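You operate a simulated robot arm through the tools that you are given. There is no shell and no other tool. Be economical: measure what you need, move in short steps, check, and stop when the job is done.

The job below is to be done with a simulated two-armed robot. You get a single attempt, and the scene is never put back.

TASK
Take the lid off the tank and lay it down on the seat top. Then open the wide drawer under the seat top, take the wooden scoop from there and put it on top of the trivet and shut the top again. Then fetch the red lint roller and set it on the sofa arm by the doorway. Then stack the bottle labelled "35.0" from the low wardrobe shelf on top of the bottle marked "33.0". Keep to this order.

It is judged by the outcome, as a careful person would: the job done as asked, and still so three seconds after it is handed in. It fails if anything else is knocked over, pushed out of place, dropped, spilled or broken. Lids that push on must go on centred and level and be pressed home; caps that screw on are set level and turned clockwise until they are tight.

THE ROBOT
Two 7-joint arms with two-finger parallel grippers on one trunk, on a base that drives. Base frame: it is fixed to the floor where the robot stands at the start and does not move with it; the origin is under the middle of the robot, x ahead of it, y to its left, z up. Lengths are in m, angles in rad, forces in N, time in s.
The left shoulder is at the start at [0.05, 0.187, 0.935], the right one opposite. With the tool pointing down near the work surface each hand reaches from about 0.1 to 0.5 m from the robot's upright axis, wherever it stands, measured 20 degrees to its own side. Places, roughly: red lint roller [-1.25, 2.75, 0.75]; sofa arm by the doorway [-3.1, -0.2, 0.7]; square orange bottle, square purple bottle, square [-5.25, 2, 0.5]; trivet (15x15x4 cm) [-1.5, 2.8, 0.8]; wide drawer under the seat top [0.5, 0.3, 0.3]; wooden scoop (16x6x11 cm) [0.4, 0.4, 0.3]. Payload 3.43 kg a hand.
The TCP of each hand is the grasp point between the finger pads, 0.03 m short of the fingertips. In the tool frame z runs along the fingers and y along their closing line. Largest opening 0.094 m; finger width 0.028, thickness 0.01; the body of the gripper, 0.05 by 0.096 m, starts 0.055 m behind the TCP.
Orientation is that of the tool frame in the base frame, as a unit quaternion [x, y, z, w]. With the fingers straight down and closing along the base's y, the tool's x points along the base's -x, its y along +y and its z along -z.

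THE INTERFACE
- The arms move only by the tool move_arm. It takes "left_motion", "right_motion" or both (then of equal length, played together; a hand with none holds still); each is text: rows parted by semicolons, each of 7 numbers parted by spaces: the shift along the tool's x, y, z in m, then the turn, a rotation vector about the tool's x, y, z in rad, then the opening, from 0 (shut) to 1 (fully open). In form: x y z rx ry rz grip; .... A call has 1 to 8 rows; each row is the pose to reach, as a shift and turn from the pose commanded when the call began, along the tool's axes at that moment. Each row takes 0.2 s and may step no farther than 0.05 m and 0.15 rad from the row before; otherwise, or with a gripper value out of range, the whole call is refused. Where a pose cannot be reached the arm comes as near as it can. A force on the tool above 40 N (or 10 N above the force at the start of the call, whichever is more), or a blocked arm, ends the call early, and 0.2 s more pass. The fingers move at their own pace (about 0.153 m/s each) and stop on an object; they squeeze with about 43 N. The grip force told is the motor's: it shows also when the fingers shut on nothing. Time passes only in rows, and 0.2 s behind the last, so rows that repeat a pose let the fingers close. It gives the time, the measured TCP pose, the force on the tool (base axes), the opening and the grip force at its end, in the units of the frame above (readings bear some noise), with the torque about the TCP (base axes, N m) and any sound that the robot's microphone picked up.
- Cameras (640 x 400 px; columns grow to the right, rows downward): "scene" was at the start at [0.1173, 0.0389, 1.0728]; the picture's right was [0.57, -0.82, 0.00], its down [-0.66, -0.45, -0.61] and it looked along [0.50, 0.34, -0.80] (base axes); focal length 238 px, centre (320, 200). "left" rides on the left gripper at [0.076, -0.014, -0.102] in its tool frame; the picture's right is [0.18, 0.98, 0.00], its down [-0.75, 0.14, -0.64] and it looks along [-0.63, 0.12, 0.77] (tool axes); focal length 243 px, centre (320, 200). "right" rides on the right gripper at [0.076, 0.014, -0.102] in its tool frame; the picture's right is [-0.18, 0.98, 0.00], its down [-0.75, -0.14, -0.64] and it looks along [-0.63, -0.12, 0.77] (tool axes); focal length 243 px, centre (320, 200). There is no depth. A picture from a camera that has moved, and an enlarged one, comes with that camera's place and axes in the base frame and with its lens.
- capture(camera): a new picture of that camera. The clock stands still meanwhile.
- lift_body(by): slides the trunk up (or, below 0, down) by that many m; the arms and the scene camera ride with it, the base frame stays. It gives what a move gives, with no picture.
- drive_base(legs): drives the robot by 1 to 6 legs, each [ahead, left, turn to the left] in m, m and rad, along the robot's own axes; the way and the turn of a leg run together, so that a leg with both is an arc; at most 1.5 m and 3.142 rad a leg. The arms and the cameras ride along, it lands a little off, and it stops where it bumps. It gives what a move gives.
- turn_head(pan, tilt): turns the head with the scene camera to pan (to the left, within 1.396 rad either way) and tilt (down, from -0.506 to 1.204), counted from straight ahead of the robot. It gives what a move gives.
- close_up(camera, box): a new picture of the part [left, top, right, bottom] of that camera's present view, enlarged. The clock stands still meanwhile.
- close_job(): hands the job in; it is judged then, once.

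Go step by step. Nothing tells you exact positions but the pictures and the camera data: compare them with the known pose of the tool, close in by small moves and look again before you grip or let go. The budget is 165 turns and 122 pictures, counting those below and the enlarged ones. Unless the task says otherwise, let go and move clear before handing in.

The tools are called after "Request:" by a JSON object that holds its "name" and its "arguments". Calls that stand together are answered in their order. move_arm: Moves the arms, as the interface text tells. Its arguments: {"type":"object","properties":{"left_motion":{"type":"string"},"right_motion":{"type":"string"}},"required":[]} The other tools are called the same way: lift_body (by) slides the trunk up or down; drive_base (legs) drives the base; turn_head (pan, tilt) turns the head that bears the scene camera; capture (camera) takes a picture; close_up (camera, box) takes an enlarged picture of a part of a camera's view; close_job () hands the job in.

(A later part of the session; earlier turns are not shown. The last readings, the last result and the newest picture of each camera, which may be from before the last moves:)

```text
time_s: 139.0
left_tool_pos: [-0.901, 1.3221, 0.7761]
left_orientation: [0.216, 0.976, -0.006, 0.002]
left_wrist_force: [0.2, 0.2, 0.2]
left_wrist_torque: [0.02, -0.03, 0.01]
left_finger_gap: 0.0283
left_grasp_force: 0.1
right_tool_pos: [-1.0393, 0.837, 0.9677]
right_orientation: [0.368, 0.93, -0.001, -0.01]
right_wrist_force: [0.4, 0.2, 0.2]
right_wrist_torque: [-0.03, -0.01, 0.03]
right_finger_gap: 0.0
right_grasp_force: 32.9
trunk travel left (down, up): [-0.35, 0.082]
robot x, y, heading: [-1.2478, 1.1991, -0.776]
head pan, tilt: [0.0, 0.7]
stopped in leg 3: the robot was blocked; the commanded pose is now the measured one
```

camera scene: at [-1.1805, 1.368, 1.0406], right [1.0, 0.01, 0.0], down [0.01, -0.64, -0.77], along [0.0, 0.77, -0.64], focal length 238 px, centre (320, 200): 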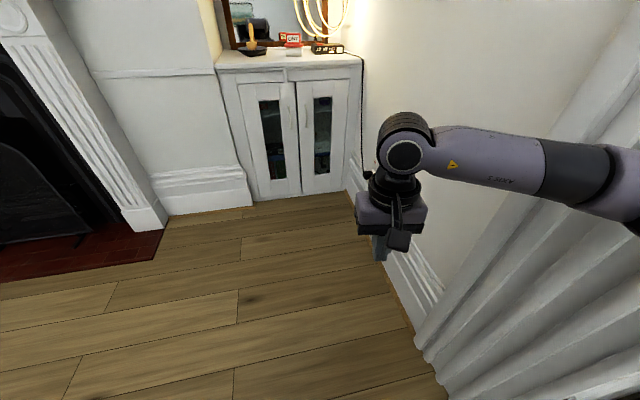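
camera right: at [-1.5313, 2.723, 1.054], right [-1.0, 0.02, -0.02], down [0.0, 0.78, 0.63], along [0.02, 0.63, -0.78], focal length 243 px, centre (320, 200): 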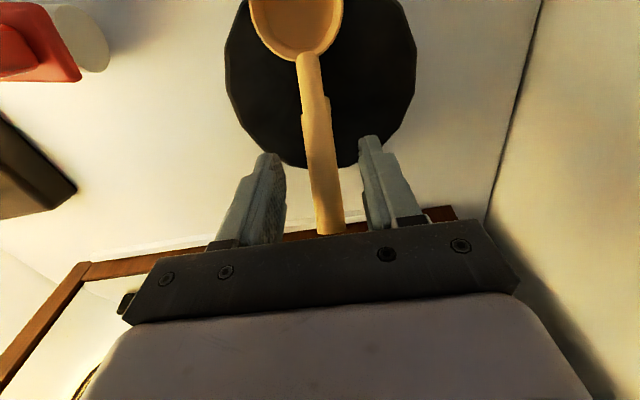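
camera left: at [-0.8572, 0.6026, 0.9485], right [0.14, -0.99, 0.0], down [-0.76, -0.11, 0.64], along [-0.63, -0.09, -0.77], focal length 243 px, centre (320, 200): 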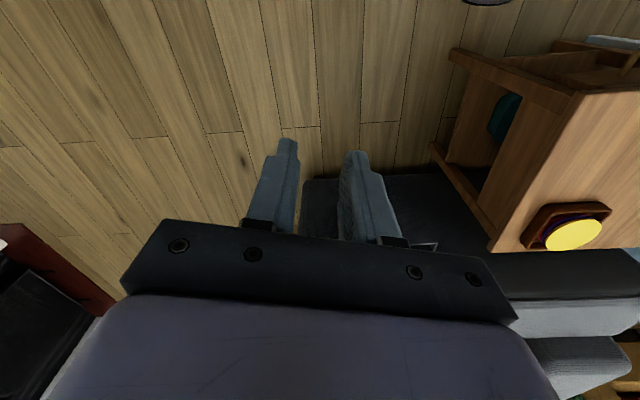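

Now the left elbow met the wall pillar. I'll extend both hands forward so the elbows come in.

Request:
{"name": "move_arm", "arguments": {"left_motion": "-0.0325 -0.036 0 0 0 0.0425 0.3; -0.065 -0.072 0 0 0 0.085 0.3; -0.0975 -0.108 0 0 0 0.1275 0.3; -0.13 -0.145 0 0 0 0.17 0.3; -0.1625 -0.181 0 0 0 0.2125 0.3; -0.195 -0.217 0 0 0 0.255 0.3; -0.2275 -0.254 0 0 0 0.2975 0.3; -0.26 -0.29 0 0 0 0.34 0.3", "right_motion": "-0.016 0 0 0 0 0 0; -0.032 0 0 0 0 0 0; -0.048 0 0 0 0 0 0; -0.065 0 0 0 0 0 0; -0.081 0.005 0 0 0 0 0; -0.097 0.01 0 0 0 0 0; -0.113 0.015 0 0 0 0 0; -0.13 0.02 0 0 0 0 0"}}

Request:
{"name": "turn_head", "arguments": {"pan": 0.3, "tilt": 0.75}}

Request:
{"name": "capture", "arguments": {"camera": "scene"}}

```text
time_s: 140.8
left_tool_pos: [-0.7834, 0.9506, 0.7741]
left_orientation: [0.379, 0.925, -0.008, -0.003]
left_wrist_force: [0.6, 0.3, 0.1]
left_wrist_torque: [0.02, 0.02, 0.0]
left_finger_gap: 0.0282
left_grasp_force: 0.0
right_tool_pos: [-0.9227, 0.7627, 0.9627]
right_orientation: [0.37, 0.929, -0.004, -0.014]
right_wrist_force: [-0.2, 0.6, -1.0]
right_wrist_torque: [-0.02, 0.02, 0.01]
right_finger_gap: 0.0001
right_grasp_force: 33.0
trunk travel left (down, up): [-0.35, 0.082]
robot x, y, heading: [-1.2512, 1.1964, -0.779]
head pan, tilt: [0.0, 0.7]
```

```text
time_s: 141.6
left_tool_pos: [-0.7847, 0.9506, 0.7751]
left_orientation: [0.379, 0.925, -0.009, -0.002]
left_wrist_force: [0.4, 0.0, -0.6]
left_wrist_torque: [-0.02, 0.02, 0.02]
left_finger_gap: 0.0283
left_grasp_force: 0.0
right_tool_pos: [-0.9236, 0.762, 0.9621]
right_orientation: [0.37, 0.929, -0.004, -0.014]
right_wrist_force: [0.2, 0.7, -0.7]
right_wrist_torque: [0.0, 0.03, 0.0]
right_finger_gap: 0.0
right_grasp_force: 33.0
trunk travel left (down, up): [-0.35, 0.082]
robot x, y, heading: [-1.2414, 1.197, -0.777]
head pan, tilt: [0.3, 0.75]
```

```text
39 pictures are left
camera scene: at [-1.1329, 1.1132, 1.2863], right [-0.46, -0.89, 0.0], down [-0.61, 0.31, -0.73], along [0.65, -0.34, -0.68], focal length 238 px, centre (320, 200)
```

scene: 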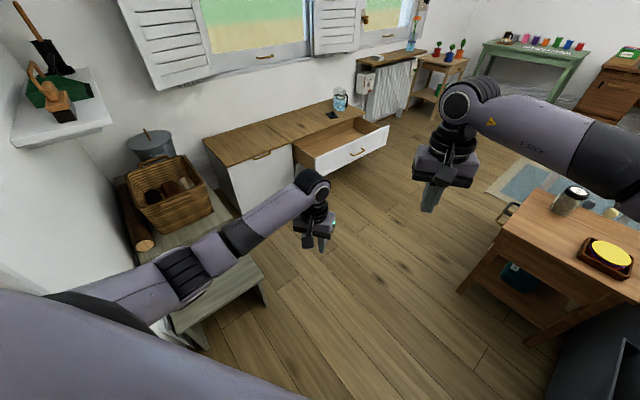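

Clear view: the drawer is still open, stool and side table positions confirmed. Driving through to stand in front of the drawer.

Request:
{"name": "drive_base", "arguments": {"legs": [[0.594, -0.047, 0], [0.67, -0.18, 0], [0, 0, 0.99]]}}

Request:
{"name": "turn_head", "arguments": {"pan": 0.0, "tilt": 0.85}}

Request:
{"name": "capture", "arguments": {"camera": "scene"}}

```text
time_s: 151.0
left_tool_pos: [-0.0505, 0.3971, 0.7733]
left_orientation: [-0.119, 0.993, -0.008, 0.002]
left_wrist_force: [0.4, 0.3, -0.9]
left_wrist_torque: [-0.01, -0.06, 0.01]
left_finger_gap: 0.0283
left_grasp_force: 0.1
right_tool_pos: [0.0348, 0.179, 0.9637]
right_orientation: [-0.128, 0.992, -0.01, -0.011]
right_wrist_force: [-1.0, -0.2, -0.4]
right_wrist_torque: [0.0, -0.01, -0.02]
right_finger_gap: 0.0
right_grasp_force: 32.7
trunk travel left (down, up): [-0.35, 0.082]
robot x, y, heading: [-0.5027, 0.1325, 0.233]
head pan, tilt: [0.3, 0.75]
```

```text
time_s: 151.8
left_tool_pos: [-0.05, 0.3983, 0.7758]
left_orientation: [-0.118, 0.993, -0.009, 0.002]
left_wrist_force: [0.2, 0.7, 0.2]
left_wrist_torque: [0.0, 0.03, 0.01]
left_finger_gap: 0.0282
left_grasp_force: 0.0
right_tool_pos: [0.0344, 0.1794, 0.9634]
right_orientation: [-0.129, 0.992, -0.01, -0.011]
right_wrist_force: [0.0, 0.1, 0.6]
right_wrist_torque: [0.01, 0.01, 0.03]
right_finger_gap: 0.0001
right_grasp_force: 33.2
trunk travel left (down, up): [-0.35, 0.082]
robot x, y, heading: [-0.5024, 0.1352, 0.24]
head pan, tilt: [0.0, 0.85]
```

```text
38 pictures are left
camera scene: at [-0.3726, 0.1633, 1.2783], right [0.23, -0.97, 0.0], down [-0.73, -0.18, -0.66], along [0.64, 0.15, -0.75], focal length 238 px, centre (320, 200)
```

scene: 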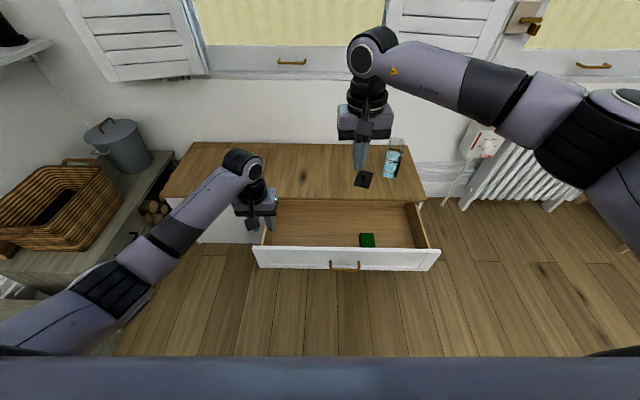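

I'll lower the closed right hand in front of the handle, then push the drawer shut by driving forward.

Request:
{"name": "lift_body", "arguments": {"by": -0.27}}

Request:
{"name": "move_arm", "arguments": {"right_motion": "0.0175 0 0.041 0 0 0 0; 0.035 0 0.082 0 0 0 0; 0.0525 0 0.123 0 0 0 0; 0.07 0 0.164 0 0 0 0; 0.0875 0 0.205 0 0 0 0; 0.105 0 0.246 0 0 0 0; 0.1225 0 0.287 0 0 0 0; 0.14 0 0.328 0 0 0 0", "left_motion": "0 0 -0.0125 0 0 0 0.3; 0 0 -0.025 0 0 0 0.3; 0 0 -0.0375 0 0 0 0.3; 0 0 -0.05 0 0 0 0.3; 0 0 -0.0625 0 0 0 0.3; 0 0 -0.075 0 0 0 0.3; 0 0 -0.0875 0 0 0 0.3; 0 0 -0.1 0 0 0 0.3"}}

Request:
{"name": "capture", "arguments": {"camera": "right"}}

```text
time_s: 154.5
left_tool_pos: [-0.0514, 0.3982, 0.5038]
left_orientation: [-0.118, 0.993, -0.009, 0.002]
left_wrist_force: [-0.1, 0.2, 0.0]
left_wrist_torque: [0.0, 0.01, 0.0]
left_finger_gap: 0.028
left_grasp_force: 0.0
right_tool_pos: [0.0351, 0.18, 0.694]
right_orientation: [-0.128, 0.992, -0.01, -0.01]
right_wrist_force: [-0.4, 0.6, 0.5]
right_wrist_torque: [-0.01, 0.02, 0.02]
right_finger_gap: 0.0
right_grasp_force: 33.4
trunk travel left (down, up): [-0.08, 0.352]
robot x, y, heading: [-0.4998, 0.1357, 0.236]
head pan, tilt: [0.0, 0.85]
```

```text
time_s: 156.3
left_tool_pos: [-0.0522, 0.3984, 0.6048]
left_orientation: [-0.118, 0.993, -0.01, 0.001]
left_wrist_force: [0.8, 0.5, 0.6]
left_wrist_torque: [0.01, 0.02, -0.02]
left_finger_gap: 0.0284
left_grasp_force: 0.0
right_tool_pos: [-0.1073, 0.1393, 0.3657]
right_orientation: [-0.128, 0.992, -0.01, -0.01]
right_wrist_force: [0.0, 0.3, 0.1]
right_wrist_torque: [0.03, -0.03, 0.02]
right_finger_gap: 0.0
right_grasp_force: 33.4
trunk travel left (down, up): [-0.08, 0.352]
robot x, y, heading: [-0.5029, 0.1311, 0.233]
head pan, tilt: [0.0, 0.85]
```

```text
37 pictures are left
camera right: at [-0.1811, 0.1359, 0.4689], right [-0.07, 1.0, -0.02], down [0.78, 0.07, 0.63], along [0.63, 0.03, -0.78], focal length 243 px, centre (320, 200)
```

right: 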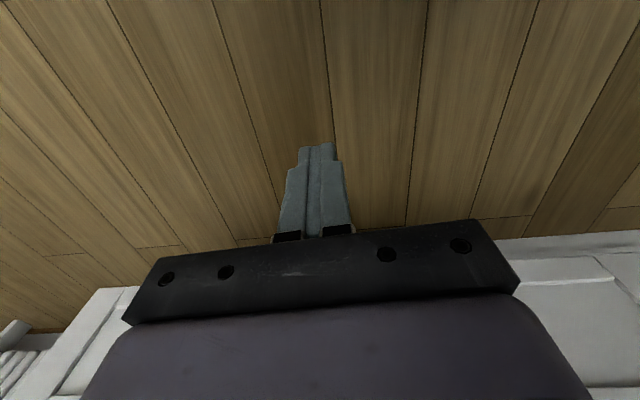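

Request:
{"name": "drive_base", "arguments": {"legs": [[0.2, -0.004, 0], [0.18, -0.003, 0]]}}

Request:
{"name": "capture", "arguments": {"camera": "scene"}}

```text
time_s: 159.0
left_tool_pos: [0.319, 0.4773, 0.605]
left_orientation: [-0.117, 0.993, -0.01, 0.002]
left_wrist_force: [0.9, 0.4, -0.4]
left_wrist_torque: [-0.01, 0.04, 0.05]
left_finger_gap: 0.0284
left_grasp_force: 0.1
right_tool_pos: [0.2659, 0.2183, 0.3658]
right_orientation: [-0.126, 0.992, -0.01, -0.01]
right_wrist_force: [-0.2, -0.3, -0.3]
right_wrist_torque: [0.01, 0.0, 0.0]
right_finger_gap: 0.0001
right_grasp_force: 33.1
trunk travel left (down, up): [-0.08, 0.352]
robot x, y, heading: [-0.1284, 0.2151, 0.232]
head pan, tilt: [0.0, 0.85]
```

```text
36 pictures are left
camera scene: at [-0.0014, 0.2438, 1.0083], right [0.23, -0.97, 0.0], down [-0.73, -0.17, -0.66], along [0.64, 0.15, -0.75], focal length 238 px, centre (320, 200)
```

scene: 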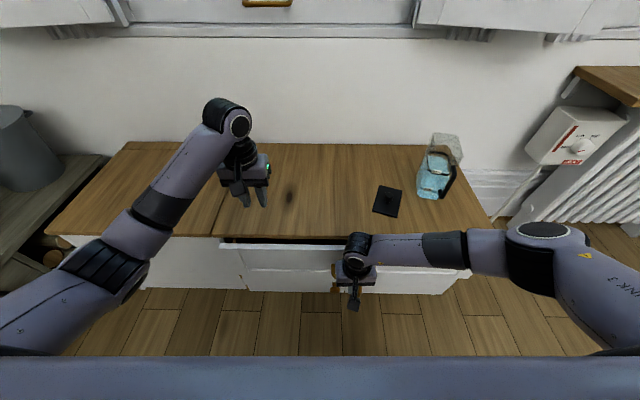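

Almost closed; a gentle final push.

Request:
{"name": "drive_base", "arguments": {"legs": [[0.06, 0, 0]]}}

Request:
{"name": "close_up", "arguments": {"camera": "scene", "box": [140, 140, 480, 320]}}

```text
time_s: 160.0
left_tool_pos: [0.3613, 0.4889, 0.6041]
left_orientation: [-0.116, 0.993, -0.009, 0.001]
left_wrist_force: [-0.3, 0.5, -0.2]
left_wrist_torque: [0.01, 0.0, 0.01]
left_finger_gap: 0.028
left_grasp_force: 0.1
right_tool_pos: [0.2958, 0.2269, 0.3641]
right_orientation: [-0.128, 0.991, -0.013, -0.024]
right_wrist_force: [-0.2, 0.1, -0.2]
right_wrist_torque: [0.0, 0.03, 0.03]
right_finger_gap: 0.0001
right_grasp_force: 33.0
trunk travel left (down, up): [-0.08, 0.352]
robot x, y, heading: [-0.0901, 0.2239, 0.235]
head pan, tilt: [0.0, 0.85]
stopped in leg 1: the force on the tool passed its limit (the readings are from after the stop); the commanded pose is now the measured one
```

```text
1.88 times, centred on (310, 230) of scene
camera zoom: at [0.0398, 0.2535, 1.0082], right [0.23, -0.97, 0.0], down [-0.73, -0.17, -0.66], along [0.64, 0.15, -0.75], focal length 447 px, centre (339, 144)
```

zoom: 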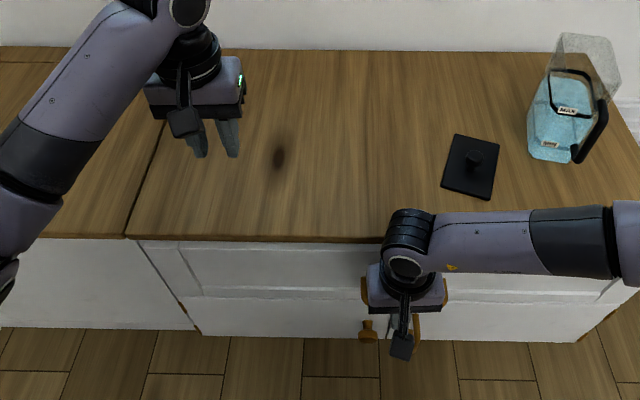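

The drawer is shut flush. Now for the roller: back off, raise the arms to the compact carrying pose, and retrace the way to the alcove.

Request:
{"name": "drive_base", "arguments": {"legs": [[-0.42, 0, 0]]}}

Request:
{"name": "move_arm", "arguments": {"right_motion": "-0.0175 0 -0.041 0 0 0 0; -0.035 0 -0.082 0 0 0 0.2; -0.0525 0 -0.123 0 0 0 0.4; -0.07 0 -0.164 0 0 0 0.6; -0.0875 0 -0.205 0 0 0 0.8; -0.105 0 -0.246 0 0 0 1; -0.1225 0 -0.287 0 0 0 1; -0.14 0 -0.328 0 0 0 1"}}

Request:
{"name": "lift_body", "arguments": {"by": 0.345}}

Request:
{"name": "drive_base", "arguments": {"legs": [[0, 0, -1.01], [-0.67, 0.18, 0], [-0.594, 0.047, 0], [-0.178, -0.105, 0], [0, 0, 2.35], [0.45, -0.08, 0]]}}

```text
time_s: 162.5
left_tool_pos: [-0.0408, 0.3935, 0.6058]
left_orientation: [-0.118, 0.993, -0.008, 0.001]
left_wrist_force: [0.2, 0.5, 0.5]
left_wrist_torque: [0.0, 0.05, -0.01]
left_finger_gap: 0.0282
left_grasp_force: 0.1
right_tool_pos: [-0.1045, 0.1327, 0.3634]
right_orientation: [-0.128, 0.991, -0.013, -0.023]
right_wrist_force: [0.0, -1.0, 0.0]
right_wrist_torque: [0.03, -0.01, -0.01]
right_finger_gap: 0.0
right_grasp_force: 32.4
trunk travel left (down, up): [-0.08, 0.352]
robot x, y, heading: [-0.493, 0.1288, 0.237]
head pan, tilt: [0.0, 0.85]
```

```text
time_s: 164.3
left_tool_pos: [-0.0408, 0.3928, 0.6054]
left_orientation: [-0.116, 0.993, -0.009, 0.001]
left_wrist_force: [0.0, 0.6, 0.8]
left_wrist_torque: [0.01, -0.03, 0.04]
left_finger_gap: 0.0284
left_grasp_force: 0.0
right_tool_pos: [0.0436, 0.1799, 0.6845]
right_orientation: [-0.13, 0.991, -0.012, -0.024]
right_wrist_force: [-0.1, -0.1, 0.2]
right_wrist_torque: [0.03, -0.01, -0.01]
right_finger_gap: 0.0942
right_grasp_force: 0.0
trunk travel left (down, up): [-0.08, 0.352]
robot x, y, heading: [-0.494, 0.1323, 0.232]
head pan, tilt: [0.0, 0.85]
```

```text
time_s: 167.7
left_tool_pos: [-0.0403, 0.3932, 0.9514]
left_orientation: [-0.118, 0.993, -0.009, 0.001]
left_wrist_force: [-0.1, 0.7, 0.2]
left_wrist_torque: [0.04, 0.0, 0.01]
left_finger_gap: 0.0282
left_grasp_force: 0.2
right_tool_pos: [0.0434, 0.181, 1.0303]
right_orientation: [-0.13, 0.991, -0.013, -0.024]
right_wrist_force: [0.2, 0.4, -0.9]
right_wrist_torque: [0.04, -0.03, 0.01]
right_finger_gap: 0.094
right_grasp_force: 0.1
trunk travel left (down, up): [-0.425, 0.007]
robot x, y, heading: [-0.4941, 0.1248, 0.232]
head pan, tilt: [0.0, 0.85]
```

```text
time_s: 186.1
left_tool_pos: [-1.5325, 2.1522, 0.9494]
left_orientation: [0.714, -0.7, 0.006, -0.006]
left_wrist_force: [0.7, -0.2, 0.1]
left_wrist_torque: [-0.05, 0.0, -0.03]
left_finger_gap: 0.0278
left_grasp_force: 0.0
right_tool_pos: [-1.3058, 2.1882, 1.0294]
right_orientation: [0.722, -0.692, 0.025, 0.011]
right_wrist_force: [0.5, 0.2, 0.2]
right_wrist_torque: [-0.02, 0.06, -0.06]
right_finger_gap: 0.0938
right_grasp_force: 0.0
trunk travel left (down, up): [-0.425, 0.007]
robot x, y, heading: [-1.3728, 1.6498, 1.583]
head pan, tilt: [0.0, 0.85]
```

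Arrived cleanly in the alcove. I'll retract the left hand out of the way and look at the roller.

Request:
{"name": "move_arm", "arguments": {"left_motion": "0.04 0 -0.01 0 0 0 0.3; 0.08 0 -0.02 0 0 0 0.3; 0.12 0.01 -0.03 0 0 0 0.3; 0.16 0.02 -0.04 0 0 0 0.3; 0.2 0.03 -0.05 0 0 0 0.3; 0.24 0.04 -0.05 0 0 0 0.3; 0.28 0.05 -0.05 0 0 0 0.3; 0.32 0.06 -0.05 0 0 0 0.3"}}

Request:
{"name": "drive_base", "arguments": {"legs": [[0.42, 0, 0]]}}

Request:
{"name": "capture", "arguments": {"camera": "right"}}

Request:
{"name": "capture", "arguments": {"camera": "scene"}}

```text
time_s: 187.9
left_tool_pos: [-1.5692, 1.9121, 0.9951]
left_orientation: [0.713, -0.701, 0.007, -0.006]
left_wrist_force: [-0.4, 0.1, 0.4]
left_wrist_torque: [0.04, -0.02, 0.0]
left_finger_gap: 0.0282
left_grasp_force: 0.1
left hand out of reach, approached as far as the arm can: row 6, 7, 8
right_tool_pos: [-1.3062, 2.1888, 1.0284]
right_orientation: [0.721, -0.692, 0.025, 0.011]
right_wrist_force: [-0.7, 0.5, -0.1]
right_wrist_torque: [-0.01, -0.01, 0.0]
right_finger_gap: 0.094
right_grasp_force: 0.1
trunk travel left (down, up): [-0.425, 0.007]
robot x, y, heading: [-1.3735, 1.6581, 1.588]
head pan, tilt: [0.0, 0.85]
```

```text
time_s: 190.5
left_tool_pos: [-1.5782, 2.3329, 0.9932]
left_orientation: [0.713, -0.701, 0.006, -0.005]
left_wrist_force: [-0.8, -0.3, -0.7]
left_wrist_torque: [-0.04, 0.0, 0.01]
left_finger_gap: 0.0282
left_grasp_force: 0.1
right_tool_pos: [-1.3156, 2.6077, 1.0299]
right_orientation: [0.722, -0.691, 0.025, 0.01]
right_wrist_force: [0.4, 0.7, -0.2]
right_wrist_torque: [0.01, 0.02, 0.0]
right_finger_gap: 0.0939
right_grasp_force: 0.0
trunk travel left (down, up): [-0.425, 0.007]
robot x, y, heading: [-1.3829, 2.0767, 1.586]
head pan, tilt: [0.0, 0.85]
```

```text
34 pictures are left
camera right: at [-1.328, 2.5366, 1.135], right [-0.99, 0.14, -0.03], down [0.09, 0.79, 0.61], along [0.11, 0.6, -0.8], focal length 243 px, centre (320, 200)
```

right: 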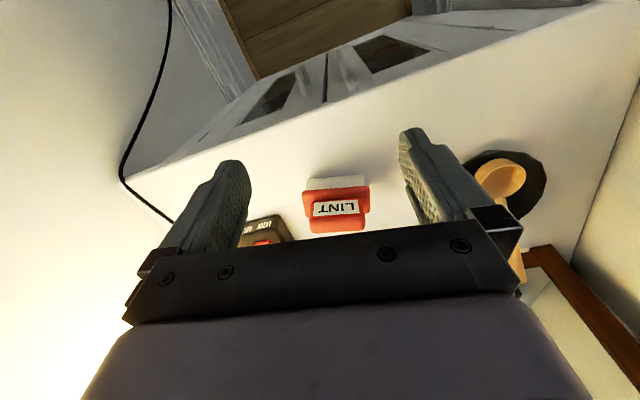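

```text
33 pictures are left
camera scene: at [-1.3855, 2.2082, 1.3532], right [1.0, 0.02, 0.0], down [0.01, -0.75, -0.66], along [-0.01, 0.66, -0.75], focal length 238 px, centre (320, 200)
```

scene: 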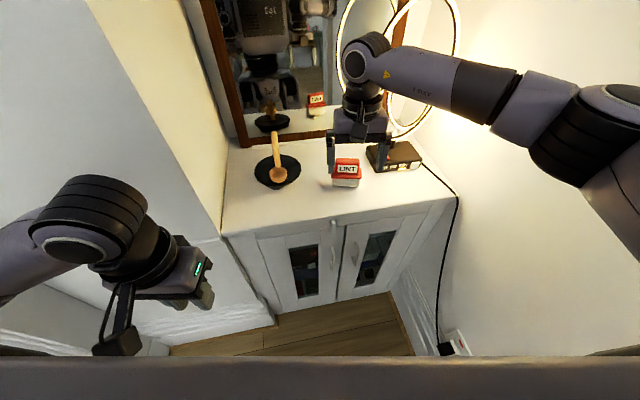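

The roller's label is at about (-1.314, 2.729, 0.90). I'll drive in 13 cm, level the hand and lower partway, then look.

Request:
{"name": "move_arm", "arguments": {"right_motion": "0 0 0 -0.019 -0.051 0 1"}}

Request:
{"name": "drive_base", "arguments": {"legs": [[0.134, 0, 0]]}}

Request:
{"name": "lift_body", "arguments": {"by": -0.065}}

Request:
{"name": "capture", "arguments": {"camera": "right"}}

Request:
{"name": "close_up", "arguments": {"camera": "scene", "box": [240, 60, 460, 220]}}

```text
time_s: 190.9
left_tool_pos: [-1.5777, 2.3323, 0.9942]
left_orientation: [0.714, -0.7, 0.006, -0.006]
left_wrist_force: [0.1, 0.8, 0.0]
left_wrist_torque: [0.0, -0.02, 0.02]
left_finger_gap: 0.028
left_grasp_force: 0.0
right_tool_pos: [-1.3147, 2.6089, 1.0307]
right_orientation: [0.723, -0.691, 0.0, 0.0]
right_wrist_force: [-0.5, -0.2, -0.3]
right_wrist_torque: [0.01, 0.01, 0.02]
right_finger_gap: 0.0942
right_grasp_force: 0.0
trunk travel left (down, up): [-0.425, 0.007]
robot x, y, heading: [-1.3817, 2.0734, 1.586]
head pan, tilt: [0.0, 0.85]
```

```text
time_s: 192.2
left_tool_pos: [-1.5818, 2.4671, 0.9932]
left_orientation: [0.715, -0.699, 0.007, -0.006]
left_wrist_force: [-0.2, 0.6, 0.3]
left_wrist_torque: [-0.03, 0.01, 0.01]
left_finger_gap: 0.0282
left_grasp_force: 0.0
right_tool_pos: [-1.3198, 2.742, 1.0297]
right_orientation: [0.724, -0.69, 0.0, 0.0]
right_wrist_force: [0.6, -0.3, -0.8]
right_wrist_torque: [-0.03, -0.07, 0.06]
right_finger_gap: 0.0939
right_grasp_force: 0.0
trunk travel left (down, up): [-0.425, 0.007]
robot x, y, heading: [-1.3877, 2.2109, 1.591]
head pan, tilt: [0.0, 0.85]
```

```text
time_s: 193.2
left_tool_pos: [-1.5807, 2.466, 0.9291]
left_orientation: [0.715, -0.7, 0.006, -0.006]
left_wrist_force: [1.0, 0.0, -0.3]
left_wrist_torque: [-0.02, 0.01, 0.0]
left_finger_gap: 0.028
left_grasp_force: 0.0
right_tool_pos: [-1.3204, 2.7429, 0.9651]
right_orientation: [0.724, -0.69, 0.0, -0.001]
right_wrist_force: [0.6, 0.3, 0.3]
right_wrist_torque: [0.0, 0.01, -0.01]
right_finger_gap: 0.094
right_grasp_force: 0.0
trunk travel left (down, up): [-0.36, 0.072]
robot x, y, heading: [-1.3867, 2.2089, 1.597]
head pan, tilt: [0.0, 0.85]
```

```text
32 pictures are left
camera right: at [-1.3303, 2.6658, 1.0668], right [-0.99, 0.14, 0.0], down [0.11, 0.76, 0.64], along [0.09, 0.64, -0.77], focal length 243 px, centre (320, 200)
```

right: 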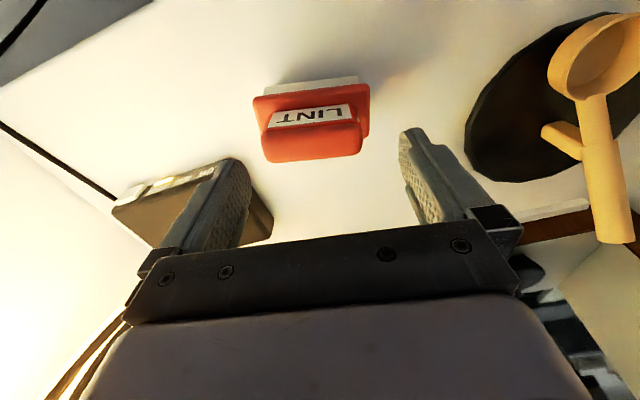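

```text
2.50 times, centred on (350, 140) of scene
camera zoom: at [-1.3887, 2.3421, 1.2883], right [1.0, 0.02, 0.0], down [0.02, -0.75, -0.66], along [-0.01, 0.66, -0.75], focal length 594 px, centre (245, 350)
```

zoom: 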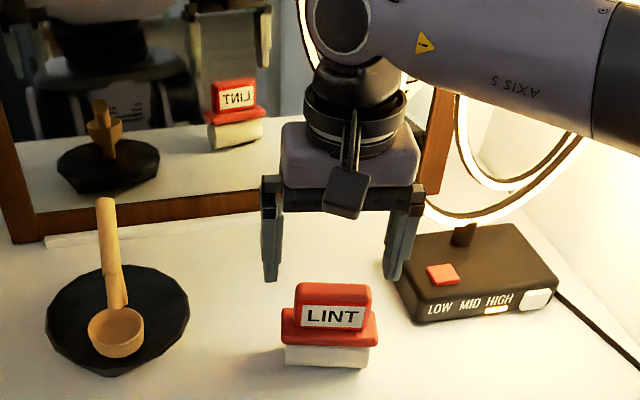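

The hand is centred on the block (x −1.317, y 2.742, top ≈ 0.912). Lowering and gripping.

Request:
{"name": "lift_body", "arguments": {"by": -0.05}}

Request:
{"name": "move_arm", "arguments": {"right_motion": "0 0 0 0 0 0 0.7; 0 0 0 0 0 0 0.4; 0 0 0 0 0 0 0.3; 0 0 0 0 0 0 0.3"}}

Request:
{"name": "lift_body", "arguments": {"by": 0.1}}

Request:
{"name": "capture", "arguments": {"camera": "right"}}

```text
time_s: 194.2
left_tool_pos: [-1.5819, 2.4667, 0.8791]
left_orientation: [0.715, -0.699, 0.006, -0.006]
left_wrist_force: [0.1, 0.4, -0.5]
left_wrist_torque: [0.03, -0.02, 0.01]
left_finger_gap: 0.0283
left_grasp_force: 0.0
right_tool_pos: [-1.3198, 2.7437, 0.9144]
right_orientation: [0.724, -0.69, -0.001, 0.0]
right_wrist_force: [-0.1, -0.4, -0.7]
right_wrist_torque: [0.01, 0.03, -0.02]
right_finger_gap: 0.0938
right_grasp_force: 0.0
trunk travel left (down, up): [-0.31, 0.122]
robot x, y, heading: [-1.3789, 2.2065, 1.594]
head pan, tilt: [0.0, 0.85]
```

```text
time_s: 195.2
left_tool_pos: [-1.5808, 2.4666, 0.879]
left_orientation: [0.716, -0.698, 0.006, -0.006]
left_wrist_force: [-0.2, -1.1, -0.2]
left_wrist_torque: [0.0, -0.01, 0.0]
left_finger_gap: 0.0285
left_grasp_force: 0.0
right_tool_pos: [-1.3206, 2.7431, 0.9143]
right_orientation: [0.724, -0.69, -0.001, -0.001]
right_wrist_force: [0.4, 1.2, 1.3]
right_wrist_torque: [0.05, 0.04, -0.02]
right_finger_gap: 0.0738
right_grasp_force: 42.9
trunk travel left (down, up): [-0.31, 0.122]
robot x, y, heading: [-1.3825, 2.2073, 1.59]
head pan, tilt: [0.0, 0.85]
```

```text
time_s: 196.5
left_tool_pos: [-1.5818, 2.4652, 0.9794]
left_orientation: [0.715, -0.699, 0.006, -0.007]
left_wrist_force: [-0.5, -0.6, -0.6]
left_wrist_torque: [0.03, -0.01, 0.0]
left_finger_gap: 0.0284
left_grasp_force: 0.1
right_tool_pos: [-1.3198, 2.7426, 1.0138]
right_orientation: [0.724, -0.69, 0.0, 0.0]
right_wrist_force: [0.2, 0.8, -1.1]
right_wrist_torque: [-0.03, -0.01, 0.01]
right_finger_gap: 0.0738
right_grasp_force: 42.8
trunk travel left (down, up): [-0.41, 0.022]
robot x, y, heading: [-1.3864, 2.2073, 1.596]
head pan, tilt: [0.0, 0.85]
```

```text
30 pictures are left
camera right: at [-1.3304, 2.6661, 1.1164], right [-0.99, 0.14, 0.0], down [0.1, 0.76, 0.64], along [0.09, 0.64, -0.77], focal length 243 px, centre (320, 200)
```

right: 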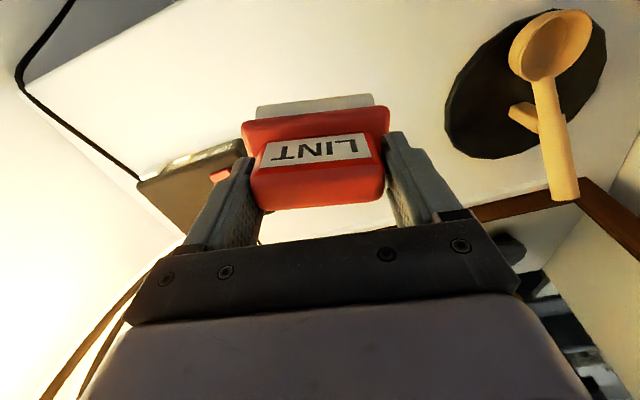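

Roller held firmly. Backing out and surveying the way to the sofa's far arm.

Request:
{"name": "drive_base", "arguments": {"legs": [[-0.55, 0, 0], [0, 0, 1.4]]}}

Request:
{"name": "turn_head", "arguments": {"pan": 0.55, "tilt": 0.5}}

Request:
{"name": "capture", "arguments": {"camera": "scene"}}

```text
time_s: 203.1
left_tool_pos: [-1.6619, 1.5091, 0.979]
left_orientation: [0.997, -0.076, 0.001, -0.009]
left_wrist_force: [0.3, 0.3, -0.5]
left_wrist_torque: [0.0, -0.01, -0.01]
left_finger_gap: 0.0284
left_grasp_force: 0.0
right_tool_pos: [-1.8875, 1.8154, 1.0147]
right_orientation: [0.998, -0.063, 0.0, 0.0]
right_wrist_force: [0.2, 0.0, -0.2]
right_wrist_torque: [0.03, -0.02, 0.02]
right_finger_gap: 0.0735
right_grasp_force: 43.2
trunk travel left (down, up): [-0.41, 0.022]
robot x, y, heading: [-1.3737, 1.6638, 2.993]
head pan, tilt: [0.0, 0.85]
```

```text
time_s: 204.1
left_tool_pos: [-1.6586, 1.5093, 0.979]
left_orientation: [0.997, -0.076, 0.0, -0.008]
left_wrist_force: [-0.7, -0.7, 0.4]
left_wrist_torque: [-0.02, -0.03, 0.01]
left_finger_gap: 0.0282
left_grasp_force: 0.0
right_tool_pos: [-1.8864, 1.8143, 1.015]
right_orientation: [0.998, -0.063, 0.0, 0.0]
right_wrist_force: [-0.5, -0.1, -0.8]
right_wrist_torque: [0.0, -0.01, -0.02]
right_finger_gap: 0.0735
right_grasp_force: 43.0
trunk travel left (down, up): [-0.41, 0.022]
robot x, y, heading: [-1.3742, 1.6605, 2.985]
head pan, tilt: [0.55, 0.499]
```

```text
29 pictures are left
camera scene: at [-1.5164, 1.6312, 1.3682], right [-0.39, 0.92, 0.0], down [0.44, 0.19, -0.88], along [-0.81, -0.34, -0.48], focal length 238 px, centre (320, 200)
```

scene: 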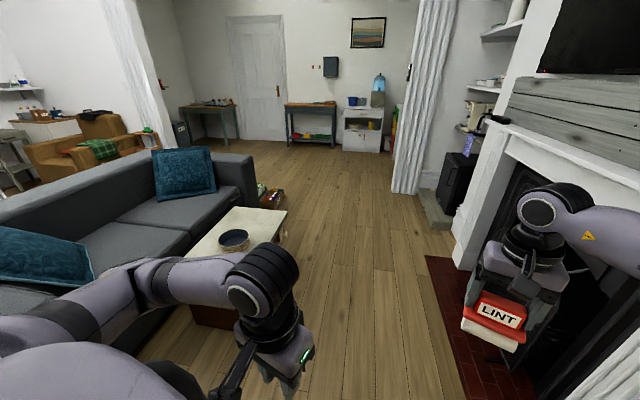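

The sofa's far arm is around (-3.05, 0.0); floor between table and fireplace is free. Driving to about (-3.6, 1.2) and looking back at the arm.

Request:
{"name": "drive_base", "arguments": {"legs": [[1.06, 0.38, 0], [1.06, 0.4, 0], [0, 0, 1.7]]}}

Request:
{"name": "turn_head", "arguments": {"pan": 0.1, "tilt": 0.6}}

Request:
{"name": "capture", "arguments": {"camera": "scene"}}

```text
time_s: 219.3
left_tool_pos: [-3.4164, 0.9443, 0.9797]
left_orientation: [0.731, 0.682, -0.006, -0.007]
left_wrist_force: [0.4, 0.0, -0.5]
left_wrist_torque: [0.01, 0.03, 0.01]
left_finger_gap: 0.0282
left_grasp_force: 0.1
right_tool_pos: [-3.7039, 0.6924, 1.015]
right_orientation: [0.722, 0.692, -0.001, 0.0]
right_wrist_force: [-0.1, -0.5, -0.8]
right_wrist_torque: [-0.05, 0.03, 0.02]
right_finger_gap: 0.0738
right_grasp_force: 42.8
trunk travel left (down, up): [-0.41, 0.022]
robot x, y, heading: [-3.5936, 1.2192, -1.637]
head pan, tilt: [0.55, 0.499]
```

```text
time_s: 220.2
left_tool_pos: [-3.4185, 0.9447, 0.9784]
left_orientation: [0.731, 0.682, -0.006, -0.007]
left_wrist_force: [-0.2, 0.6, 0.1]
left_wrist_torque: [0.0, -0.01, -0.01]
left_finger_gap: 0.028
left_grasp_force: 0.1
right_tool_pos: [-3.7039, 0.6931, 1.0137]
right_orientation: [0.722, 0.692, 0.0, 0.0]
right_wrist_force: [0.0, 0.7, -0.8]
right_wrist_torque: [0.01, 0.01, -0.01]
right_finger_gap: 0.0736
right_grasp_force: 43.1
trunk travel left (down, up): [-0.41, 0.022]
robot x, y, heading: [-3.5951, 1.222, -1.636]
head pan, tilt: [0.099, 0.6]
```

```text
28 pictures are left
camera scene: at [-3.5952, 1.0688, 1.3591], right [-1.0, -0.03, 0.0], down [-0.02, 0.56, -0.83], along [0.03, -0.82, -0.56], focal length 238 px, centre (320, 200)
```

scene: 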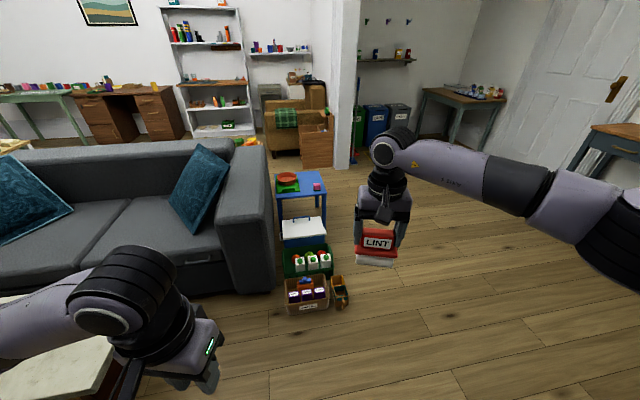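

The doorway-side arm of the sofa runs from about (-3.2, 0.22) backwards; crates stand to its right. I'll drive up in front of the arm and look down at it.

Request:
{"name": "drive_base", "arguments": {"legs": [[0.2, 0.383, 0.366], [0.34, -0.13, 0]]}}

Request:
{"name": "capture", "arguments": {"camera": "right"}}

Request:
{"name": "capture", "arguments": {"camera": "scene"}}

```text
time_s: 224.7
left_tool_pos: [-2.9573, 0.5105, 0.9791]
left_orientation: [0.593, 0.805, -0.007, -0.006]
left_wrist_force: [-0.5, -0.8, -0.4]
left_wrist_torque: [0.0, 0.03, 0.02]
left_finger_gap: 0.0284
left_grasp_force: 0.0
right_tool_pos: [-3.1313, 0.1705, 1.0155]
right_orientation: [0.582, 0.813, 0.0, 0.0]
right_wrist_force: [0.0, 0.3, -1.3]
right_wrist_torque: [0.02, -0.02, -0.01]
right_finger_gap: 0.0735
right_grasp_force: 42.6
trunk travel left (down, up): [-0.41, 0.022]
robot x, y, heading: [-3.2162, 0.7006, -1.271]
head pan, tilt: [0.099, 0.6]
```

```text
27 pictures are left
camera right: at [-3.1428, 0.248, 1.1164], right [0.99, 0.14, 0.0], down [0.11, -0.76, 0.64], along [0.09, -0.64, -0.77], focal length 243 px, centre (320, 200)
```

right: 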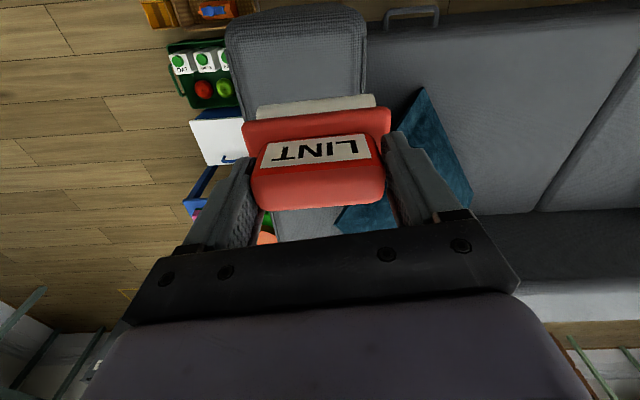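

```text
26 pictures are left
camera scene: at [-3.1697, 0.5615, 1.3591], right [-0.92, -0.39, 0.0], down [-0.22, 0.52, -0.82], along [0.32, -0.76, -0.57], focal length 238 px, centre (320, 200)
```

scene: 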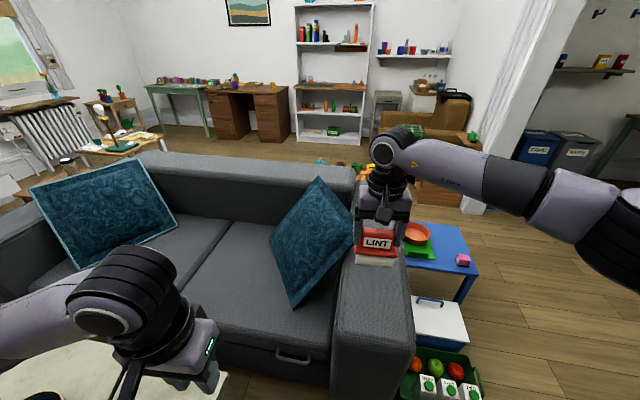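

The arm top spans x ≈ −3.28…−3.06, front edge y ≈ 0.22. I'll set the roller around (−3.16, 0.08), clear of the cushion.

Request:
{"name": "drive_base", "arguments": {"legs": [[0.085, -0.052, 0]]}}

Request:
{"name": "lift_body", "arguments": {"by": -0.16}}

Request:
{"name": "capture", "arguments": {"camera": "right"}}

Request:
{"name": "close_up", "arguments": {"camera": "scene", "box": [280, 140, 480, 380]}}

```text
time_s: 225.9
left_tool_pos: [-2.979, 0.425, 0.9792]
left_orientation: [0.591, 0.807, -0.009, -0.006]
left_wrist_force: [-0.2, 0.5, -0.1]
left_wrist_torque: [-0.03, 0.01, 0.0]
left_finger_gap: 0.0281
left_grasp_force: 0.0
right_tool_pos: [-3.1537, 0.0863, 1.0153]
right_orientation: [0.581, 0.814, 0.0, -0.001]
right_wrist_force: [0.4, 1.1, -0.9]
right_wrist_torque: [-0.04, 0.03, 0.0]
right_finger_gap: 0.0738
right_grasp_force: 43.2
trunk travel left (down, up): [-0.41, 0.022]
robot x, y, heading: [-3.2403, 0.6139, -1.263]
head pan, tilt: [0.099, 0.6]
stopped in leg 1: the robot was blocked; the commanded pose is now the measured one
```

```text
time_s: 227.7
left_tool_pos: [-2.9792, 0.4257, 0.8201]
left_orientation: [0.591, 0.806, -0.008, -0.005]
left_wrist_force: [-0.7, 0.0, 0.3]
left_wrist_torque: [0.01, -0.02, 0.03]
left_finger_gap: 0.0279
left_grasp_force: 0.0
right_tool_pos: [-3.1516, 0.0871, 0.8543]
right_orientation: [0.58, 0.814, 0.0, 0.0]
right_wrist_force: [-0.3, 0.3, -1.2]
right_wrist_torque: [0.0, -0.03, 0.02]
right_finger_gap: 0.0737
right_grasp_force: 43.1
trunk travel left (down, up): [-0.25, 0.182]
robot x, y, heading: [-3.2405, 0.6144, -1.266]
head pan, tilt: [0.099, 0.6]
```

```text
25 pictures are left
camera right: at [-3.1632, 0.1622, 0.9567], right [0.99, 0.15, 0.0], down [0.11, -0.76, 0.64], along [0.09, -0.64, -0.77], focal length 243 px, centre (320, 200)
```

right: 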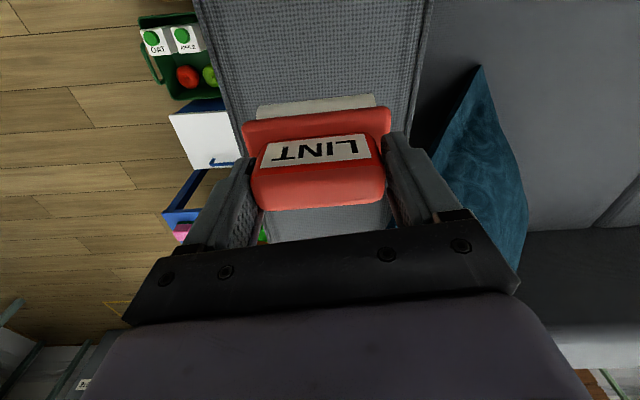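

```text
1.67 times, centred on (380, 260) of scene
camera zoom: at [-3.1909, 0.4756, 1.1992], right [-0.92, -0.39, 0.0], down [-0.22, 0.52, -0.83], along [0.32, -0.76, -0.56], focal length 396 px, centre (220, 100)
```

zoom: 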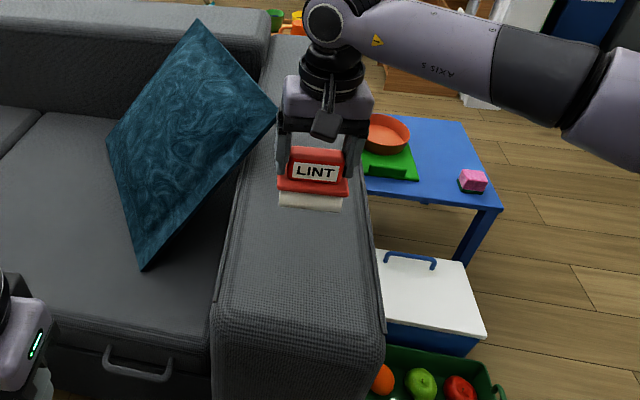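

Well centred over the arm. Lowering until contact.

Request:
{"name": "lift_body", "arguments": {"by": -0.03}}

Request:
{"name": "move_arm", "arguments": {"right_motion": "0 0 0.007 0 0 0 0.3; 0 0 0.014 0 0 0 0.3; 0 0 0.021 0 0 0 0.3; 0 0 0.028 0 0 0 0.3; 0 0 0.034 0 0 0 0.3; 0 0 0.04 0 0 0 0.3; 0 0 0.046 0 0 0 0.3; 0 0 0.052 0 0 0 0.3"}}

```text
time_s: 228.5
left_tool_pos: [-2.9784, 0.4248, 0.7904]
left_orientation: [0.591, 0.806, -0.008, -0.005]
left_wrist_force: [-0.6, -0.1, 0.8]
left_wrist_torque: [-0.03, 0.01, 0.0]
left_finger_gap: 0.0282
left_grasp_force: 0.0
right_tool_pos: [-3.1513, 0.0855, 0.8249]
right_orientation: [0.581, 0.814, 0.0, 0.0]
right_wrist_force: [0.1, -0.3, -0.2]
right_wrist_torque: [-0.01, 0.0, 0.02]
right_finger_gap: 0.0736
right_grasp_force: 43.3
trunk travel left (down, up): [-0.22, 0.212]
robot x, y, heading: [-3.2388, 0.6159, -1.263]
head pan, tilt: [0.099, 0.6]
```

```text
time_s: 230.3
left_tool_pos: [-2.9789, 0.4245, 0.7894]
left_orientation: [0.591, 0.807, -0.008, -0.005]
left_wrist_force: [-0.9, 0.3, -0.4]
left_wrist_torque: [0.04, -0.03, -0.01]
left_finger_gap: 0.028
left_grasp_force: 0.1
right_tool_pos: [-3.1529, 0.0848, 0.7723]
right_orientation: [0.58, 0.815, 0.0, 0.0]
right_wrist_force: [0.0, 0.1, 0.2]
right_wrist_torque: [-0.01, -0.02, 0.01]
right_finger_gap: 0.0735
right_grasp_force: 43.1
trunk travel left (down, up): [-0.22, 0.212]
robot x, y, heading: [-3.2438, 0.6181, -1.266]
head pan, tilt: [0.099, 0.6]
```

Request:
{"name": "move_arm", "arguments": {"right_motion": "0 0 0.006 0 0 0 0.3; 0 0 0.012 0 0 0 0.3; 0 0 0.018 0 0 0 0.3; 0 0 0.024 0 0 0 0.3; 0 0 0.03 0 0 0 0.3; 0 0 0.036 0 0 0 0.3; 0 0 0.042 0 0 0 0.3; 0 0 0.048 0 0 0 0.3"}}

Request:
{"name": "close_up", "arguments": {"camera": "scene", "box": [280, 140, 480, 380]}}

```text
time_s: 231.7
left_tool_pos: [-2.9798, 0.425, 0.7897]
left_orientation: [0.591, 0.807, -0.007, -0.005]
left_wrist_force: [0.2, 0.5, 0.4]
left_wrist_torque: [-0.02, -0.03, -0.05]
left_finger_gap: 0.0281
left_grasp_force: 0.1
right_tool_pos: [-3.1522, 0.0839, 0.7438]
right_orientation: [0.582, 0.813, -0.003, 0.005]
right_wrist_force: [-2.7, 3.0, 15.6]
right_wrist_torque: [0.3, 0.73, -0.1]
right_finger_gap: 0.0737
right_grasp_force: 42.9
trunk travel left (down, up): [-0.22, 0.212]
robot x, y, heading: [-3.2429, 0.614, -1.265]
head pan, tilt: [0.099, 0.6]
stopped in row 7 (right hand): the force on the tool passed its limit (the readings are from after the stop); the commanded pose is now the measured one
```

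```text
1.67 times, centred on (380, 260) of scene
camera zoom: at [-3.1912, 0.477, 1.1691], right [-0.92, -0.39, 0.0], down [-0.22, 0.52, -0.83], along [0.32, -0.76, -0.56], focal length 396 px, centre (220, 100)
```

zoom: 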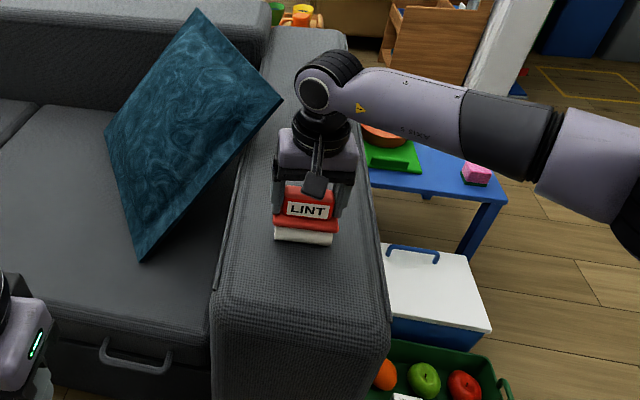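

Contact; the roller stands on the arm, well inside its edges. Releasing and rising.

Request:
{"name": "move_arm", "arguments": {"right_motion": "0 0 0 0 0 0 0.85; 0 0 0 0 0 0 1; 0 0 0 0 0 0 1; 0 0 -0.03 0 0 0 1; 0 0 -0.07 0 0 0 1; 0 0 -0.11 0 0 0 1; 0 0 -0.15 0 0 0 1"}}

Request:
{"name": "lift_body", "arguments": {"by": 0.2}}

Request:
{"name": "drive_base", "arguments": {"legs": [[-0.35, 0, 0]]}}

Request:
{"name": "capture", "arguments": {"camera": "scene"}}

```text
time_s: 233.3
left_tool_pos: [-2.9786, 0.4248, 0.7896]
left_orientation: [0.591, 0.806, -0.008, -0.005]
left_wrist_force: [0.6, 1.0, 0.1]
left_wrist_torque: [0.01, -0.01, -0.02]
left_finger_gap: 0.0281
left_grasp_force: 0.0
right_tool_pos: [-3.1521, 0.0844, 0.8923]
right_orientation: [0.582, 0.813, -0.002, 0.005]
right_wrist_force: [-0.2, -0.9, 0.7]
right_wrist_torque: [-0.01, 0.02, -0.03]
right_finger_gap: 0.0939
right_grasp_force: 0.0
trunk travel left (down, up): [-0.22, 0.212]
robot x, y, heading: [-3.2402, 0.6138, -1.263]
head pan, tilt: [0.099, 0.6]
```

```text
time_s: 235.5
left_tool_pos: [-2.9786, 0.4242, 0.9894]
left_orientation: [0.591, 0.806, -0.008, -0.006]
left_wrist_force: [0.1, -0.4, 0.8]
left_wrist_torque: [0.01, -0.01, 0.02]
left_finger_gap: 0.0282
left_grasp_force: 0.0
right_tool_pos: [-3.1522, 0.0831, 1.0914]
right_orientation: [0.582, 0.813, -0.002, 0.004]
right_wrist_force: [0.1, 0.0, 0.2]
right_wrist_torque: [-0.03, -0.04, -0.01]
right_finger_gap: 0.0941
right_grasp_force: 0.1
trunk travel left (down, up): [-0.42, 0.012]
robot x, y, heading: [-3.2434, 0.6158, -1.269]
head pan, tilt: [0.099, 0.6]
```

```text
time_s: 237.8
left_tool_pos: [-3.0854, 0.7599, 0.9888]
left_orientation: [0.594, 0.804, -0.008, -0.006]
left_wrist_force: [-0.3, 0.5, -0.4]
left_wrist_torque: [-0.02, 0.0, 0.03]
left_finger_gap: 0.0282
left_grasp_force: 0.2
right_tool_pos: [-3.2615, 0.4203, 1.0925]
right_orientation: [0.585, 0.811, -0.003, 0.005]
right_wrist_force: [-0.3, 0.3, -1.0]
right_wrist_torque: [-0.03, -0.03, 0.02]
right_finger_gap: 0.0941
right_grasp_force: 0.1
trunk travel left (down, up): [-0.42, 0.012]
robot x, y, heading: [-3.3459, 0.9524, -1.272]
head pan, tilt: [0.099, 0.6]
```

```text
22 pictures are left
camera scene: at [-3.2967, 0.8124, 1.3692], right [-0.92, -0.39, 0.0], down [-0.22, 0.52, -0.83], along [0.32, -0.76, -0.56], focal length 238 px, centre (320, 200)
```

scene: 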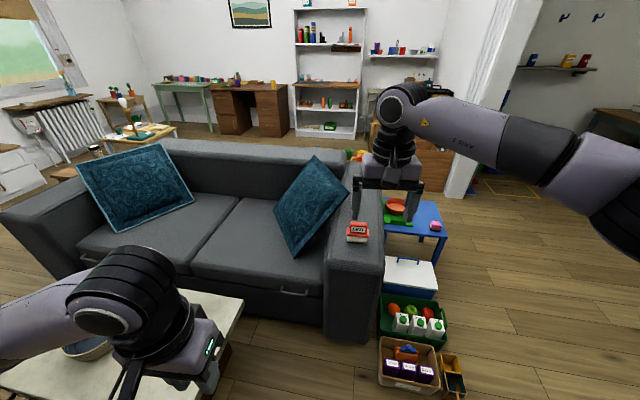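

The roller stands on the sofa arm. Now to the wardrobe bottles near (-5.25, 2): drive west past the curtain and look.

Request:
{"name": "drive_base", "arguments": {"legs": [[-0.257, -1.333, 0], [0, 0, -2.7]]}}

Request:
{"name": "turn_head", "arguments": {"pan": 0.0, "tilt": 0.6}}

Request:
{"name": "capture", "arguments": {"camera": "scene"}}

```text
time_s: 250.9
left_tool_pos: [-5.0159, 0.856, 0.9883]
left_orientation: [0.918, -0.396, 0.004, -0.01]
left_wrist_force: [-0.6, 0.2, 0.1]
left_wrist_torque: [0.04, -0.01, 0.0]
left_finger_gap: 0.028
left_grasp_force: 0.1
right_tool_pos: [-5.0088, 1.2372, 1.0915]
right_orientation: [0.923, -0.384, -0.004, -0.001]
right_wrist_force: [-0.6, -0.5, 0.1]
right_wrist_torque: [0.0, -0.02, 0.0]
right_finger_gap: 0.0939
right_grasp_force: 0.0
trunk travel left (down, up): [-0.42, 0.012]
robot x, y, heading: [-4.6937, 0.799, 2.328]
head pan, tilt: [0.099, 0.6]
```

```text
time_s: 251.6
left_tool_pos: [-5.0163, 0.8561, 0.9892]
left_orientation: [0.918, -0.397, 0.004, -0.009]
left_wrist_force: [0.1, 0.5, -0.3]
left_wrist_torque: [-0.03, -0.01, -0.01]
left_finger_gap: 0.0283
left_grasp_force: 0.1
right_tool_pos: [-5.0091, 1.2381, 1.0925]
right_orientation: [0.923, -0.385, -0.005, -0.002]
right_wrist_force: [-0.4, 0.4, -0.6]
right_wrist_torque: [0.0, 0.0, 0.0]
right_finger_gap: 0.0938
right_grasp_force: 0.1
trunk travel left (down, up): [-0.42, 0.012]
robot x, y, heading: [-4.6958, 0.7986, 2.318]
head pan, tilt: [0.0, 0.6]
```

```text
21 pictures are left
camera scene: at [-4.8004, 0.9019, 1.3691], right [0.73, 0.69, 0.0], down [0.39, -0.41, -0.83], along [-0.57, 0.6, -0.56], focal length 238 px, centre (320, 200)
```

scene: 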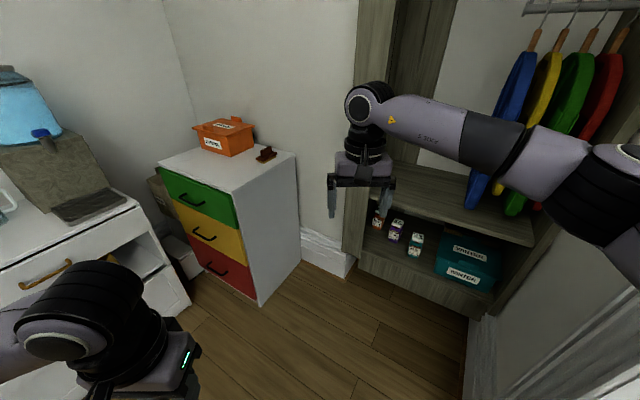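

The open wardrobe is ahead; three small square bottles stand on the low shelf. Zooming in.

Request:
{"name": "close_up", "arguments": {"camera": "scene", "box": [350, 185, 450, 265]}}

```text
5.00 times, centred on (400, 225) of scene
camera zoom: at [-4.8004, 0.9019, 1.3691], right [0.73, 0.69, 0.0], down [0.39, -0.41, -0.83], along [-0.57, 0.6, -0.56], focal length 1187 px, centre (-80, 75)
```

zoom: 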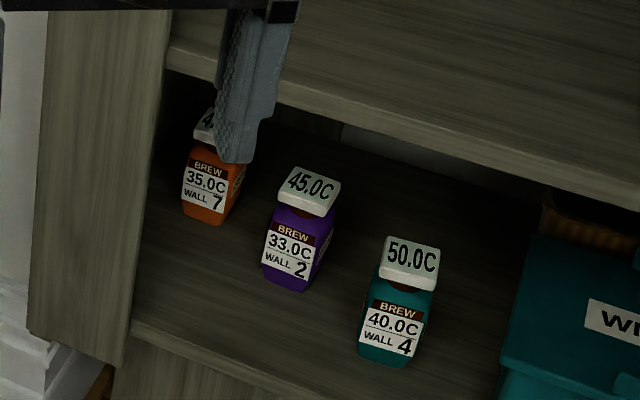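

Orange "35.0C" and purple "33.0C" stand at roughly (-5.29, 1.91) and (-5.17, 1.89) under an upper shelf, so a tilted, forward-pointing grasp is needed. I'll drive up in front and inspect.

Request:
{"name": "drive_base", "arguments": {"legs": [[0.455, 0.197, 0], [0, 0, -0.72]]}}

Request:
{"name": "turn_head", "arguments": {"pan": 0.0, "tilt": 0.75}}

Request:
{"name": "lift_body", "arguments": {"by": -0.2}}

Request:
{"name": "capture", "arguments": {"camera": "scene"}}

```text
time_s: 256.5
left_tool_pos: [-5.3614, 1.2464, 0.9881]
left_orientation: [0.724, -0.689, 0.006, -0.007]
left_wrist_force: [0.7, -0.6, 0.2]
left_wrist_torque: [-0.05, -0.02, -0.01]
left_finger_gap: 0.0283
left_grasp_force: 0.1
right_tool_pos: [-5.1072, 1.5316, 1.0912]
right_orientation: [0.732, -0.682, -0.004, -0.003]
right_wrist_force: [0.9, 0.0, 0.0]
right_wrist_torque: [0.01, 0.01, 0.04]
right_finger_gap: 0.0942
right_grasp_force: 0.0
trunk travel left (down, up): [-0.42, 0.012]
robot x, y, heading: [-5.1567, 0.9964, 1.617]
head pan, tilt: [0.0, 0.6]
```

```text
time_s: 257.2
left_tool_pos: [-5.3602, 1.2473, 0.9884]
left_orientation: [0.724, -0.69, 0.007, -0.007]
left_wrist_force: [1.0, 0.5, 0.3]
left_wrist_torque: [-0.01, 0.03, -0.03]
left_finger_gap: 0.0282
left_grasp_force: 0.1
right_tool_pos: [-5.1064, 1.5318, 1.0925]
right_orientation: [0.733, -0.681, -0.004, -0.002]
right_wrist_force: [-0.4, -0.1, 0.6]
right_wrist_torque: [-0.02, 0.02, -0.04]
right_finger_gap: 0.094
right_grasp_force: 0.1
trunk travel left (down, up): [-0.42, 0.012]
robot x, y, heading: [-5.156, 1.0007, 1.624]
head pan, tilt: [0.0, 0.75]
```

```text
time_s: 259.3
left_tool_pos: [-5.3616, 1.2486, 0.7891]
left_orientation: [0.724, -0.69, 0.006, -0.007]
left_wrist_force: [0.3, -0.4, 0.0]
left_wrist_torque: [0.02, 0.04, 0.0]
left_finger_gap: 0.0283
left_grasp_force: 0.0
right_tool_pos: [-5.1053, 1.5312, 0.8918]
right_orientation: [0.732, -0.682, -0.004, -0.003]
right_wrist_force: [-0.8, 0.3, -0.3]
right_wrist_torque: [0.0, -0.01, 0.02]
right_finger_gap: 0.0943
right_grasp_force: 0.0
trunk travel left (down, up): [-0.22, 0.212]
robot x, y, heading: [-5.1579, 0.9935, 1.622]
head pan, tilt: [0.0, 0.75]
```

```text
19 pictures are left
camera scene: at [-5.1655, 1.1334, 1.1563], right [1.0, 0.05, 0.0], down [0.03, -0.68, -0.73], along [-0.04, 0.73, -0.68], focal length 238 px, centre (320, 200)
```

scene: 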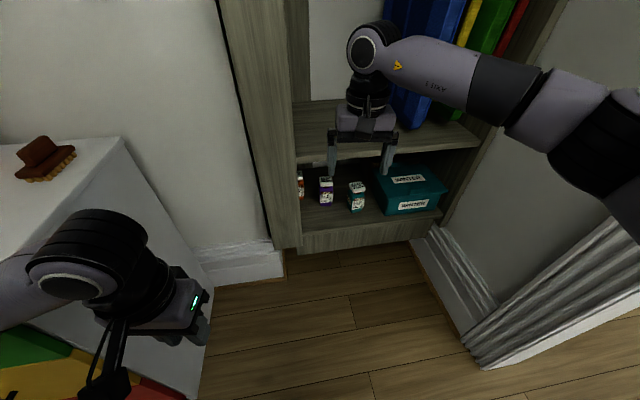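

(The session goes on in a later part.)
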